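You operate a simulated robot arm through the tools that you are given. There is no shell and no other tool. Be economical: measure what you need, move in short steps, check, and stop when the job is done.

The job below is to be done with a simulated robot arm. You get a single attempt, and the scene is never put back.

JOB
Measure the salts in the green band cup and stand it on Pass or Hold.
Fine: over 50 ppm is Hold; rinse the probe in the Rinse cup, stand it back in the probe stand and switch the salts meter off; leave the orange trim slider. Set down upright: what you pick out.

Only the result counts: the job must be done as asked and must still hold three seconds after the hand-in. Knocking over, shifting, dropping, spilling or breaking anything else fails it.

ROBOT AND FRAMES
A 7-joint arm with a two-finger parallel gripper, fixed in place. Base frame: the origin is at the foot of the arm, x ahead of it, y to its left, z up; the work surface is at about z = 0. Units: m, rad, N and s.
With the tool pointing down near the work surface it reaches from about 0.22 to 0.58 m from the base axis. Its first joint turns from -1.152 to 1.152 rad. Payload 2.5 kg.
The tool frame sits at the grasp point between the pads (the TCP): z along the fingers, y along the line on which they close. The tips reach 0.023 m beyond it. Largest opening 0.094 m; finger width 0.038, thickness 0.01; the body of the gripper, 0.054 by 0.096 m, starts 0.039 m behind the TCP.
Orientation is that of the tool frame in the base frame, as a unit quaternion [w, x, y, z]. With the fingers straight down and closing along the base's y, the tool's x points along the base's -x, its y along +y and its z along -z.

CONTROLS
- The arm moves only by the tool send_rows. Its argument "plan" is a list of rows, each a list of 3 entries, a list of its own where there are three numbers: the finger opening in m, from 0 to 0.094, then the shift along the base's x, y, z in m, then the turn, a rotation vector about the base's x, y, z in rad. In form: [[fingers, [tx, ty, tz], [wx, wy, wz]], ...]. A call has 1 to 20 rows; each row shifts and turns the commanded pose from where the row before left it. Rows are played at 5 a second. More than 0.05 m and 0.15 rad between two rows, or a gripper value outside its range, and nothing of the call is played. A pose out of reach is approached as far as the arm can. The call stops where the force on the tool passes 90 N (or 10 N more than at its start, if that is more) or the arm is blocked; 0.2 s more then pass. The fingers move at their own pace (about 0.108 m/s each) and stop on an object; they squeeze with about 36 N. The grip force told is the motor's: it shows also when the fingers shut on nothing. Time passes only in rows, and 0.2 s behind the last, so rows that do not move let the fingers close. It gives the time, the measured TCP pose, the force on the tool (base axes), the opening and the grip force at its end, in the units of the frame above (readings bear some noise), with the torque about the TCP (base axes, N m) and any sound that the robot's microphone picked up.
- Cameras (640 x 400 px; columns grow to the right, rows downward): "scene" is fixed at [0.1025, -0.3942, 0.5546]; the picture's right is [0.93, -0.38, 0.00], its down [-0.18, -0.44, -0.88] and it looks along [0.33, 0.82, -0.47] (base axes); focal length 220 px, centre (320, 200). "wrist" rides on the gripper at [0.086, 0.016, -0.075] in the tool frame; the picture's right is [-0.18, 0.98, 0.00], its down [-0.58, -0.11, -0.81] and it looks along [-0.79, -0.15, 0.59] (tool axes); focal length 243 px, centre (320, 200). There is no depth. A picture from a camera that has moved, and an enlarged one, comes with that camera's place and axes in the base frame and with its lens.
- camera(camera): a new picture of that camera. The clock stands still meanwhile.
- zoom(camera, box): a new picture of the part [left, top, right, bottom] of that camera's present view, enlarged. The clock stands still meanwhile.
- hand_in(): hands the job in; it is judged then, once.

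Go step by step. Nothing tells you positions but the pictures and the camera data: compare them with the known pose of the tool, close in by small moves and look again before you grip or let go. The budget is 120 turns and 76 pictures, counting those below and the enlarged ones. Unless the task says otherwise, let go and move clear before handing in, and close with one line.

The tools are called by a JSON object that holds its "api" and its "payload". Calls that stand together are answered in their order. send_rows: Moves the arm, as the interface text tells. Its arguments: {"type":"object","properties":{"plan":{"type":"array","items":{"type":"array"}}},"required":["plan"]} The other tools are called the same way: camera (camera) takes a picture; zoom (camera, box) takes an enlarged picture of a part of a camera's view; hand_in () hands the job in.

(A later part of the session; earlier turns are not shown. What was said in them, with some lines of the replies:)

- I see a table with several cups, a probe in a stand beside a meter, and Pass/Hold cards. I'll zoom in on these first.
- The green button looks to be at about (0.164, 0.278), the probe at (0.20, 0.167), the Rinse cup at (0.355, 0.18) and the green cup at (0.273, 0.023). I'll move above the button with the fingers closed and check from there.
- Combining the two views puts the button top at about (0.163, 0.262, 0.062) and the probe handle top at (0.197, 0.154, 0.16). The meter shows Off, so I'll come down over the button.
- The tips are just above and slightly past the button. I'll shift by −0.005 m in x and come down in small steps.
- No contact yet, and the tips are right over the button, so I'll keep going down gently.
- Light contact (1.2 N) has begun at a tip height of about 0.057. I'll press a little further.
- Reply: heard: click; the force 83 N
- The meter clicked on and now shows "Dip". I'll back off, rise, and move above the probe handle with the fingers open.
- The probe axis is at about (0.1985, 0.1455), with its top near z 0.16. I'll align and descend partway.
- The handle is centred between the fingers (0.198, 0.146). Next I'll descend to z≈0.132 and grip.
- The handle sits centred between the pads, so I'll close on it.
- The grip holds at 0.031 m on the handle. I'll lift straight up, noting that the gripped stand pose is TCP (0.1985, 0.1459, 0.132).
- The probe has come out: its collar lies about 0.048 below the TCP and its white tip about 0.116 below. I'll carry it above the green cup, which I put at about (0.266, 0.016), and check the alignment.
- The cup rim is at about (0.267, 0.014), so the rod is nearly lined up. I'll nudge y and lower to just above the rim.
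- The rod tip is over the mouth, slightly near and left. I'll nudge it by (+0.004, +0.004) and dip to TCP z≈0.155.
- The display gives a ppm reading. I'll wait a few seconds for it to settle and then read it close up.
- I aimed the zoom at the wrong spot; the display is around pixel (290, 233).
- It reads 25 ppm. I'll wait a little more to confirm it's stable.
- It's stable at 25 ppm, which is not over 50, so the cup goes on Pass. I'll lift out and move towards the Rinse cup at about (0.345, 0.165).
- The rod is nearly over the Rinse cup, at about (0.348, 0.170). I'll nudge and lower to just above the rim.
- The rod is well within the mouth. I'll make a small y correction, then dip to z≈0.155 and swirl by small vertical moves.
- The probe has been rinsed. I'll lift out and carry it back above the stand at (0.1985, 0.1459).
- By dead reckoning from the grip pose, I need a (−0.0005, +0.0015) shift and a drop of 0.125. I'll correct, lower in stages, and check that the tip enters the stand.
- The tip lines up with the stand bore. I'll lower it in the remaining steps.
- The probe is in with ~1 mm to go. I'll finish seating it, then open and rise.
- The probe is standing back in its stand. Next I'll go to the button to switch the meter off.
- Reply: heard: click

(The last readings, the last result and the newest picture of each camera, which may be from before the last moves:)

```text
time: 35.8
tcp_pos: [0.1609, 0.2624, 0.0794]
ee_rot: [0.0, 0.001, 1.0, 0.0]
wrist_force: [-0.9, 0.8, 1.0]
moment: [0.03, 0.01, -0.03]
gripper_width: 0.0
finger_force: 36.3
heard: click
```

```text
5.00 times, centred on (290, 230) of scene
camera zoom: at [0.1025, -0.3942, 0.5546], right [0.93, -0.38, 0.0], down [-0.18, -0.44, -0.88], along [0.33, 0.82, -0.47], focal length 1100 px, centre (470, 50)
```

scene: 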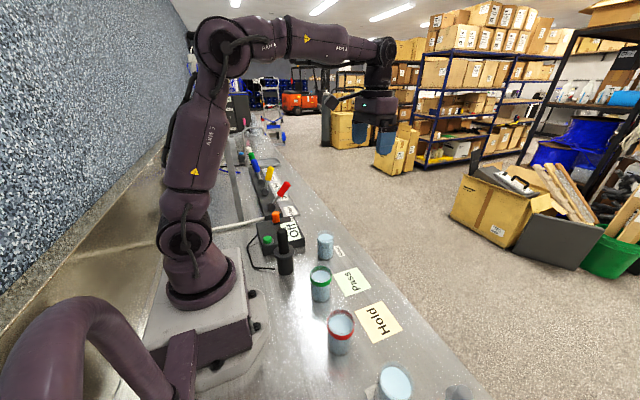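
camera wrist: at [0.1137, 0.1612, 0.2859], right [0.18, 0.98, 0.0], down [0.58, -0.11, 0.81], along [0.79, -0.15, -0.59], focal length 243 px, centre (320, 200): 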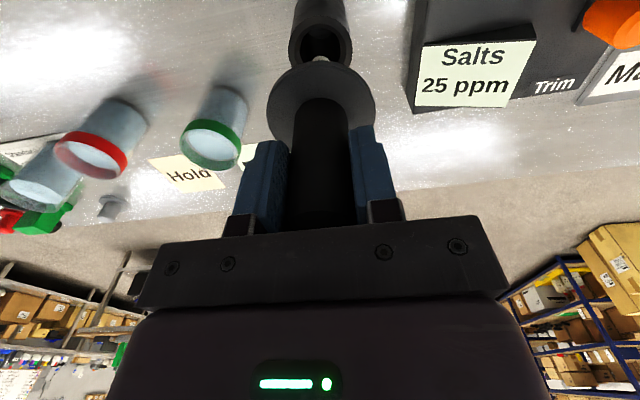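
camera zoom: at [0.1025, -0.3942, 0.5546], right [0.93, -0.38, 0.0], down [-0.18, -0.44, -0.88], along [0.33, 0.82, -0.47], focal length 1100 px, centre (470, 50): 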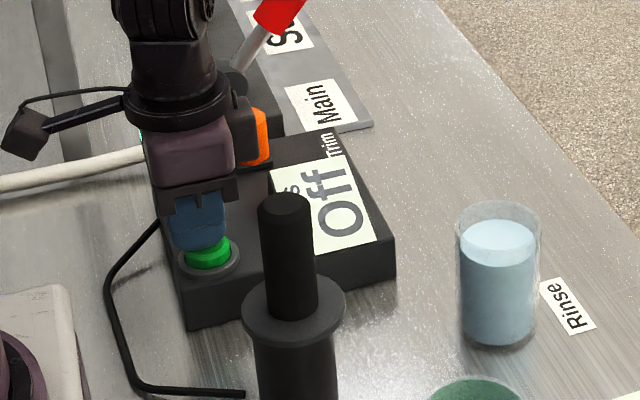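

The meter is Off. I'll rise and move over the green cup at about (0.270, 0.016) with the fingers opening.

{"api": "send_rows", "payload": {"plan": [[0.0, [0, 0, 0.02], [0, 0, 0]], [0.0, [0, 0, 0.05], [0, 0, 0]], [0.0, [0, 0, 0.05], [0, 0, 0]], [0.0, [0, 0, 0.04], [0, 0, 0]], [0.0, [0.0182, -0.0411, 0], [0, 0, 0]], [0.0, [0.0182, -0.0411, 0], [0, 0, 0]], [0.0, [0.0182, -0.0411, 0], [0, 0, 0]], [0.088, [0.0182, -0.0411, 0], [0, 0, 0]], [0.088, [0.0182, -0.0411, 0], [0, 0, 0]], [0.088, [0.0182, -0.0411, 0], [0, 0, 0]], [0.088, [0, 0, -0.02], [0, 0, 0]], [0.088, [0, 0, 0], [0, 0, 0]], [0.088, [0, 0, 0], [0, 0, 0]]]}}

{"api": "camera", "payload": {"camera": "wrist"}}

{"api": "zoom", "payload": {"camera": "scene", "box": [250, 180, 400, 310]}}

```text
time: 38.6
tcp_pos: [0.268, 0.0171, 0.2198]
ee_rot: [0.0, 0.0, 1.0, 0.0]
wrist_force: [0.2, 0.5, 0.4]
moment: [-0.01, -0.02, -0.01]
gripper_width: 0.0879
finger_force: 0.1
```

```text
35 pictures are left
camera wrist: at [0.1825, 0.0334, 0.2948], right [0.18, 0.98, 0.0], down [0.58, -0.11, 0.81], along [0.79, -0.15, -0.59], focal length 243 px, centre (320, 200)
```

wrist: 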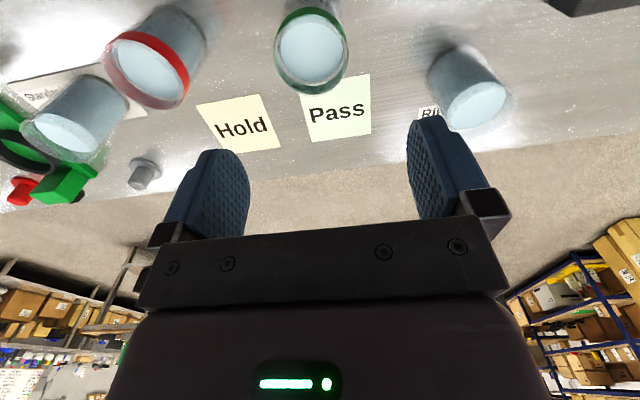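

```text
3.08 times, centred on (325, 245) of scene
camera zoom: at [0.1025, -0.3942, 0.5546], right [0.93, -0.38, 0.0], down [-0.18, -0.44, -0.88], along [0.33, 0.82, -0.47], focal length 677 px, centre (305, 62)
```

zoom: 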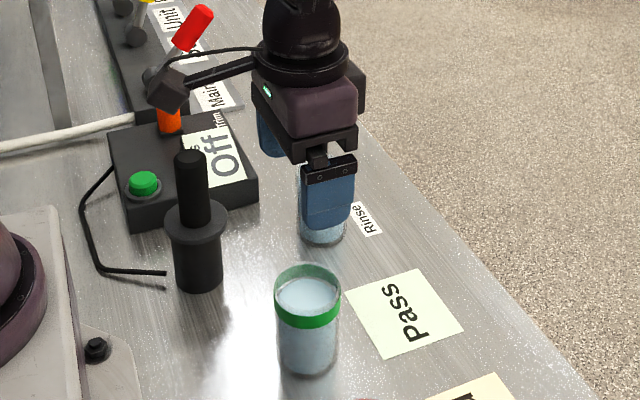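

The green cup is at about (0.267, 0.012) and the Pass card's centre at about (0.376, 0.021). I'll align and descend partway, keeping the tips above the rim.

{"api": "send_rows", "payload": {"plan": [[0.088, [-0.001, -0.005, -0.04], [0, 0, 0]], [0.088, [0, 0, -0.04], [0, 0, 0]], [0.088, [0, 0, 0], [0, 0, 0]]]}}

{"api": "camera", "payload": {"camera": "wrist"}}

{"api": "zoom", "payload": {"camera": "scene", "box": [270, 220, 370, 310]}}

```text
time: 39.4
tcp_pos: [0.2677, 0.0123, 0.1387]
ee_rot: [0.0, 0.0, 1.0, 0.0]
wrist_force: [1.1, -0.1, -0.5]
moment: [0.03, 0.01, -0.01]
gripper_width: 0.0879
finger_force: 0.0
```

```text
33 pictures are left
camera wrist: at [0.1818, 0.0279, 0.2142], right [0.18, 0.98, 0.0], down [0.58, -0.11, 0.81], along [0.79, -0.15, -0.59], focal length 243 px, centre (320, 200)
```

wrist: 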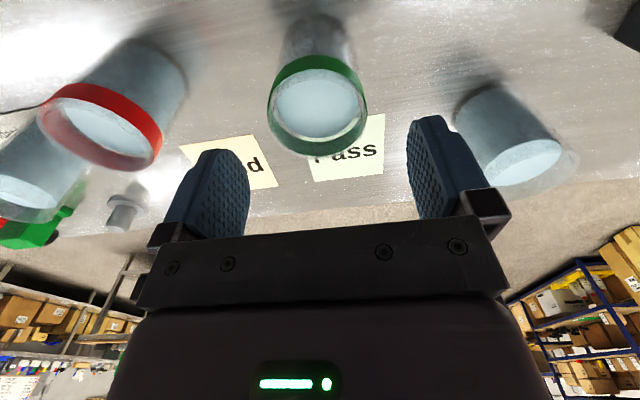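

```text
4.44 times, centred on (320, 265) of scene
camera zoom: at [0.1025, -0.3942, 0.5546], right [0.93, -0.38, 0.0], down [-0.18, -0.44, -0.88], along [0.33, 0.82, -0.47], focal length 977 px, centre (320, -89)
```

zoom: 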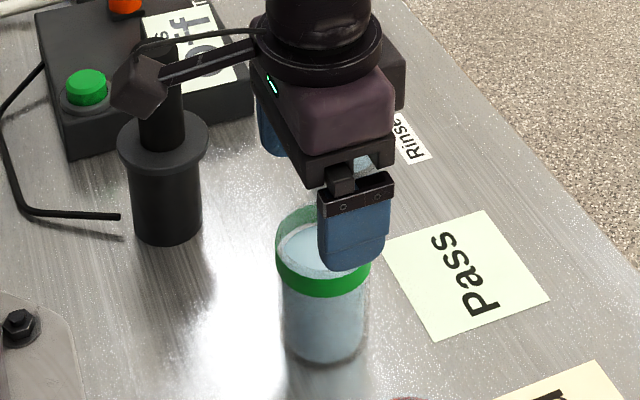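

The cup is centred (0.266, 0.0113). I'll descend around it to z≈0.062 and check before closing.

{"api": "send_rows", "payload": {"plan": [[0.088, [-0.001, -0.001, -0.03], [0, 0, 0]], [0.088, [0, 0, -0.03], [0, 0, 0]], [0.088, [0, 0, -0.017], [0, 0, 0]], [0.088, [0, 0, 0], [0, 0, 0]]]}}

{"api": "camera", "payload": {"camera": "wrist"}}

{"api": "zoom", "payload": {"camera": "scene", "box": [270, 220, 370, 310]}}

```text
time: 40.4
tcp_pos: [0.2682, 0.0098, 0.0643]
ee_rot: [0.001, 0.0, 1.0, 0.0]
wrist_force: [0.4, -0.1, -0.1]
moment: [0.04, -0.01, -0.03]
gripper_width: 0.0878
finger_force: 0.1
```

```text
31 pictures are left
camera wrist: at [0.1808, 0.0266, 0.1387], right [0.18, 0.98, 0.0], down [0.58, -0.11, 0.81], along [0.79, -0.15, -0.59], focal length 243 px, centre (320, 200)
```

wrist: 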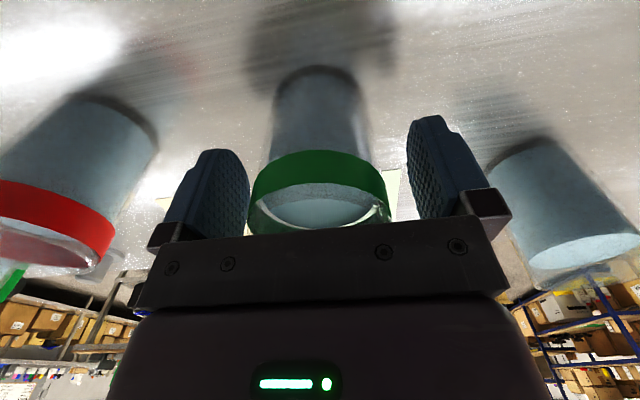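

```text
4.44 times, centred on (320, 265) of scene
camera zoom: at [0.1025, -0.3942, 0.5546], right [0.93, -0.38, 0.0], down [-0.18, -0.44, -0.88], along [0.33, 0.82, -0.47], focal length 977 px, centre (320, -89)
```

zoom: 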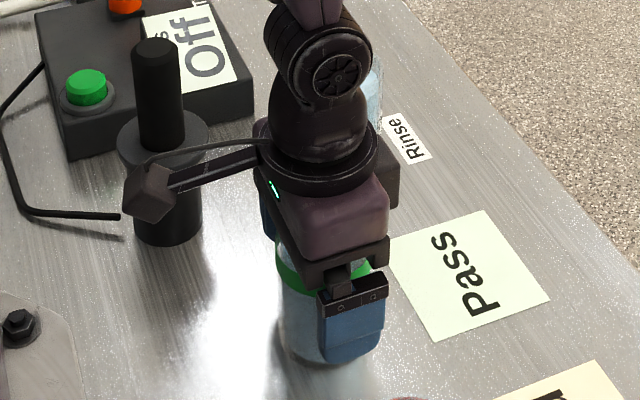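

The cup is between the fingers, so I'll close gently.

{"api": "send_rows", "payload": {"plan": [[0.075, [0, 0, 0], [0, 0, 0]], [0.065, [0, 0, 0], [0, 0, 0]], [0.06, [0, 0, 0], [0, 0, 0]], [0.055, [0, 0, 0], [0, 0, 0]], [0.05, [0, 0, 0], [0, 0, 0]], [0.05, [0, 0, 0], [0, 0, 0]]]}}

```text
time: 41.8
tcp_pos: [0.2671, 0.0098, 0.0641]
ee_rot: [-0.001, 0.0, 1.0, 0.0]
wrist_force: [1.0, 0.4, 3.3]
moment: [0.01, -0.02, 0.0]
gripper_width: 0.0578
finger_force: 35.9
```

It's gripped at 0.058 m. I'll lift slowly and carry it smoothly to above the Pass card.

{"api": "send_rows", "payload": {"plan": [[0.05, [0, 0, 0.004], [0, 0, 0]], [0.05, [0, 0, 0.008], [0, 0, 0]], [0.05, [0, 0, 0.01], [0, 0, 0]], [0.05, [0, 0, 0.01], [0, 0, 0]], [0.05, [0, 0, 0.005], [0, 0, 0]], [0.05, [0.005, 0.0005, 0], [0, 0, 0]], [0.05, [0.011, 0.001, 0], [0, 0, 0]], [0.05, [0.014, 0.0015, 0], [0, 0, 0]], [0.05, [0.016, 0.0015, 0], [0, 0, 0]], [0.05, [0.016, 0.0015, 0], [0, 0, 0]], [0.05, [0.016, 0.0015, 0], [0, 0, 0]], [0.05, [0.014, 0.0015, 0], [0, 0, 0]], [0.05, [0.011, 0.001, 0], [0, 0, 0]], [0.05, [0.005, 0.0005, 0], [0, 0, 0]], [0.05, [0, 0, 0], [0, 0, 0]], [0.05, [0, 0, 0], [0, 0, 0]]]}}

{"api": "zoom", "payload": {"camera": "scene", "box": [290, 220, 410, 320]}}

{"api": "camera", "payload": {"camera": "wrist"}}

```text
time: 45.2
tcp_pos: [0.3755, 0.0221, 0.0999]
ee_rot: [0.0, 0.0, 1.0, 0.001]
wrist_force: [0.6, 0.3, -1.0]
moment: [0.01, -0.02, 0.02]
gripper_width: 0.0578
finger_force: 36.3
```

```text
4.00 times, centred on (350, 270) of scene
camera zoom: at [0.1025, -0.3942, 0.5546], right [0.93, -0.38, 0.0], down [-0.18, -0.44, -0.88], along [0.33, 0.82, -0.47], focal length 880 px, centre (200, -80)
```

zoom: 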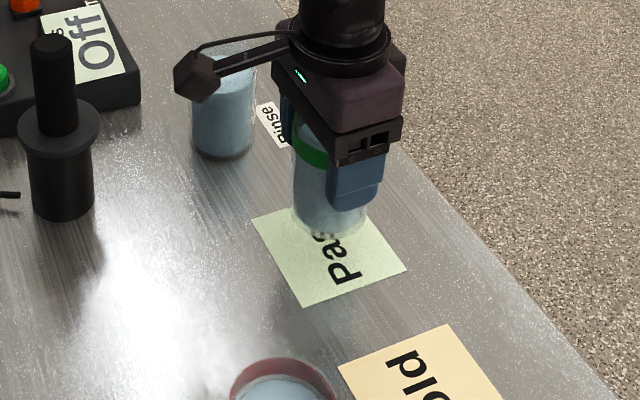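

```text
28 pictures are left
camera wrist: at [0.2883, 0.0373, 0.1758], right [0.18, 0.98, 0.0], down [0.58, -0.11, 0.81], along [0.79, -0.15, -0.59], focal length 243 px, centre (320, 200)
```

wrist: 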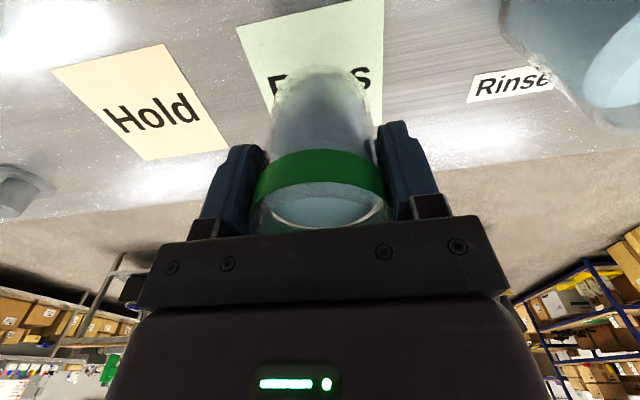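

The cup will come down right on the card's centre. I'll lower it slowly by 0.036.

{"api": "send_rows", "payload": {"plan": [[0.05, [0, 0, -0.008], [0, 0, 0]], [0.05, [0, 0, -0.01], [0, 0, 0]], [0.05, [0, 0, -0.009], [0, 0, 0]], [0.05, [0, 0, -0.005], [0, 0, 0]], [0.05, [0, 0, -0.003], [0, 0, 0]], [0.05, [0, 0, -0.001], [0, 0, 0]], [0.05, [0, 0, 0], [0, 0, 0]]]}}

{"api": "zoom", "payload": {"camera": "scene", "box": [290, 220, 410, 320]}}

```text
time: 46.8
tcp_pos: [0.3751, 0.0192, 0.0637]
ee_rot: [-0.001, 0.0, 1.0, 0.0]
wrist_force: [-0.4, 0.2, 0.9]
moment: [0.01, 0.01, 0.01]
gripper_width: 0.0578
finger_force: 35.6
```

```text
4.00 times, centred on (350, 270) of scene
camera zoom: at [0.1025, -0.3942, 0.5546], right [0.93, -0.38, 0.0], down [-0.18, -0.44, -0.88], along [0.33, 0.82, -0.47], focal length 880 px, centre (200, -80)
```

zoom: 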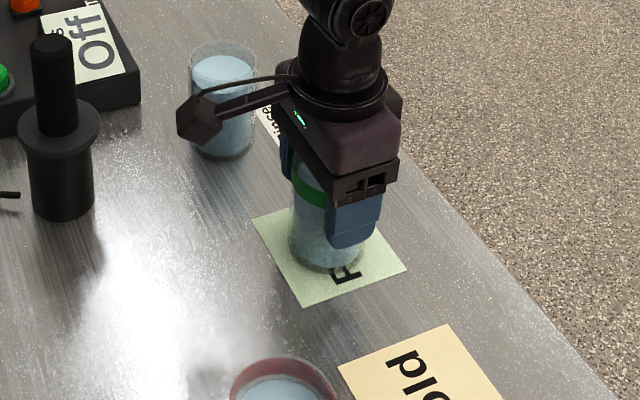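

The cup stands on the card with first contact. I'll lower the last 1 mm, open gradually and rise straight up.

{"api": "send_rows", "payload": {"plan": [[0.05, [0, 0, -0.001], [0, 0, 0]], [0.05, [0, 0, 0], [0, 0, 0]], [0.06, [0, 0, 0], [0, 0, 0]], [0.07, [0, 0, 0], [0, 0, 0]], [0.088, [0, 0, 0], [0, 0, 0]], [0.088, [0, 0, 0], [0, 0, 0]], [0.088, [0, 0, 0.02], [0, 0, 0]], [0.088, [0, 0, 0.03], [0, 0, 0]], [0.088, [0, 0, 0.04], [0, 0, 0]], [0.088, [0, 0, 0.04], [0, 0, 0]], [0.088, [0, 0, 0.04], [0, 0, 0]], [0.088, [0, 0, 0.04], [0, 0, 0]], [0.088, [0, 0, 0], [0, 0, 0]]]}}

{"api": "zoom", "payload": {"camera": "scene", "box": [240, 180, 420, 330]}}

{"api": "camera", "payload": {"camera": "wrist"}}

```text
time: 49.6
tcp_pos: [0.3727, 0.0208, 0.277]
ee_rot: [0.0, 0.0, 1.0, 0.0]
wrist_force: [-0.1, 0.4, -0.4]
moment: [0.01, 0.0, 0.0]
gripper_width: 0.0881
finger_force: 0.1
```

```text
2.67 times, centred on (330, 255) of scene
camera zoom: at [0.1025, -0.3942, 0.5546], right [0.93, -0.38, 0.0], down [-0.18, -0.44, -0.88], along [0.33, 0.82, -0.47], focal length 586 px, centre (293, 53)
```

zoom: 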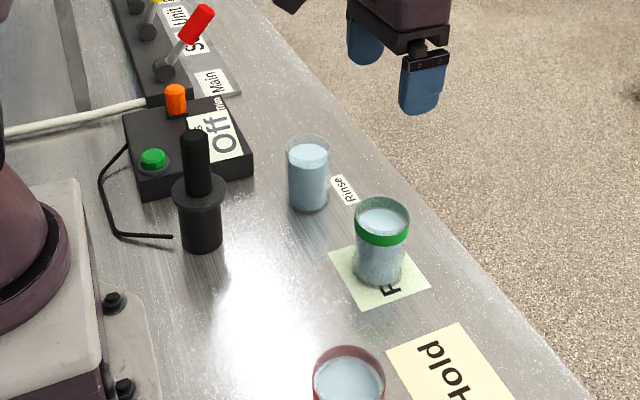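

```text
25 pictures are left
camera wrist: at [0.2875, 0.038, 0.3533], right [0.18, 0.98, 0.0], down [0.58, -0.11, 0.81], along [0.79, -0.15, -0.59], focal length 243 px, centre (320, 200)
```

wrist: 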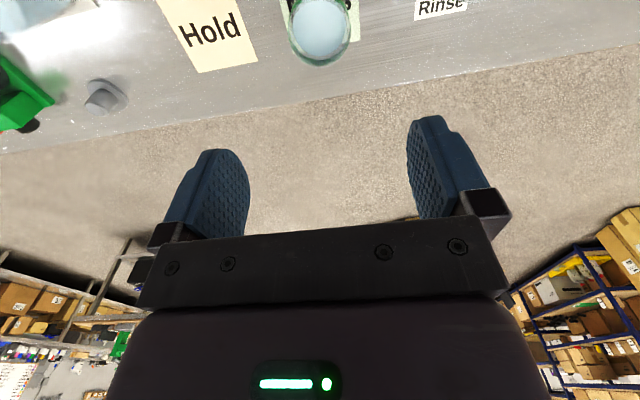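

The green cup stands upright on Pass, the probe is back in its stand, the meter is Off and the trim slider is untouched. The gripper is clear, so I'm handing in.

{"api": "hand_in", "payload": {}}

```text
The job is handed in.
```

The green band cup read 25 ppm, so it's standing upright on Pass; the probe is rinsed and back in its stand, the meter is off, and I left the orange trim slider alone.
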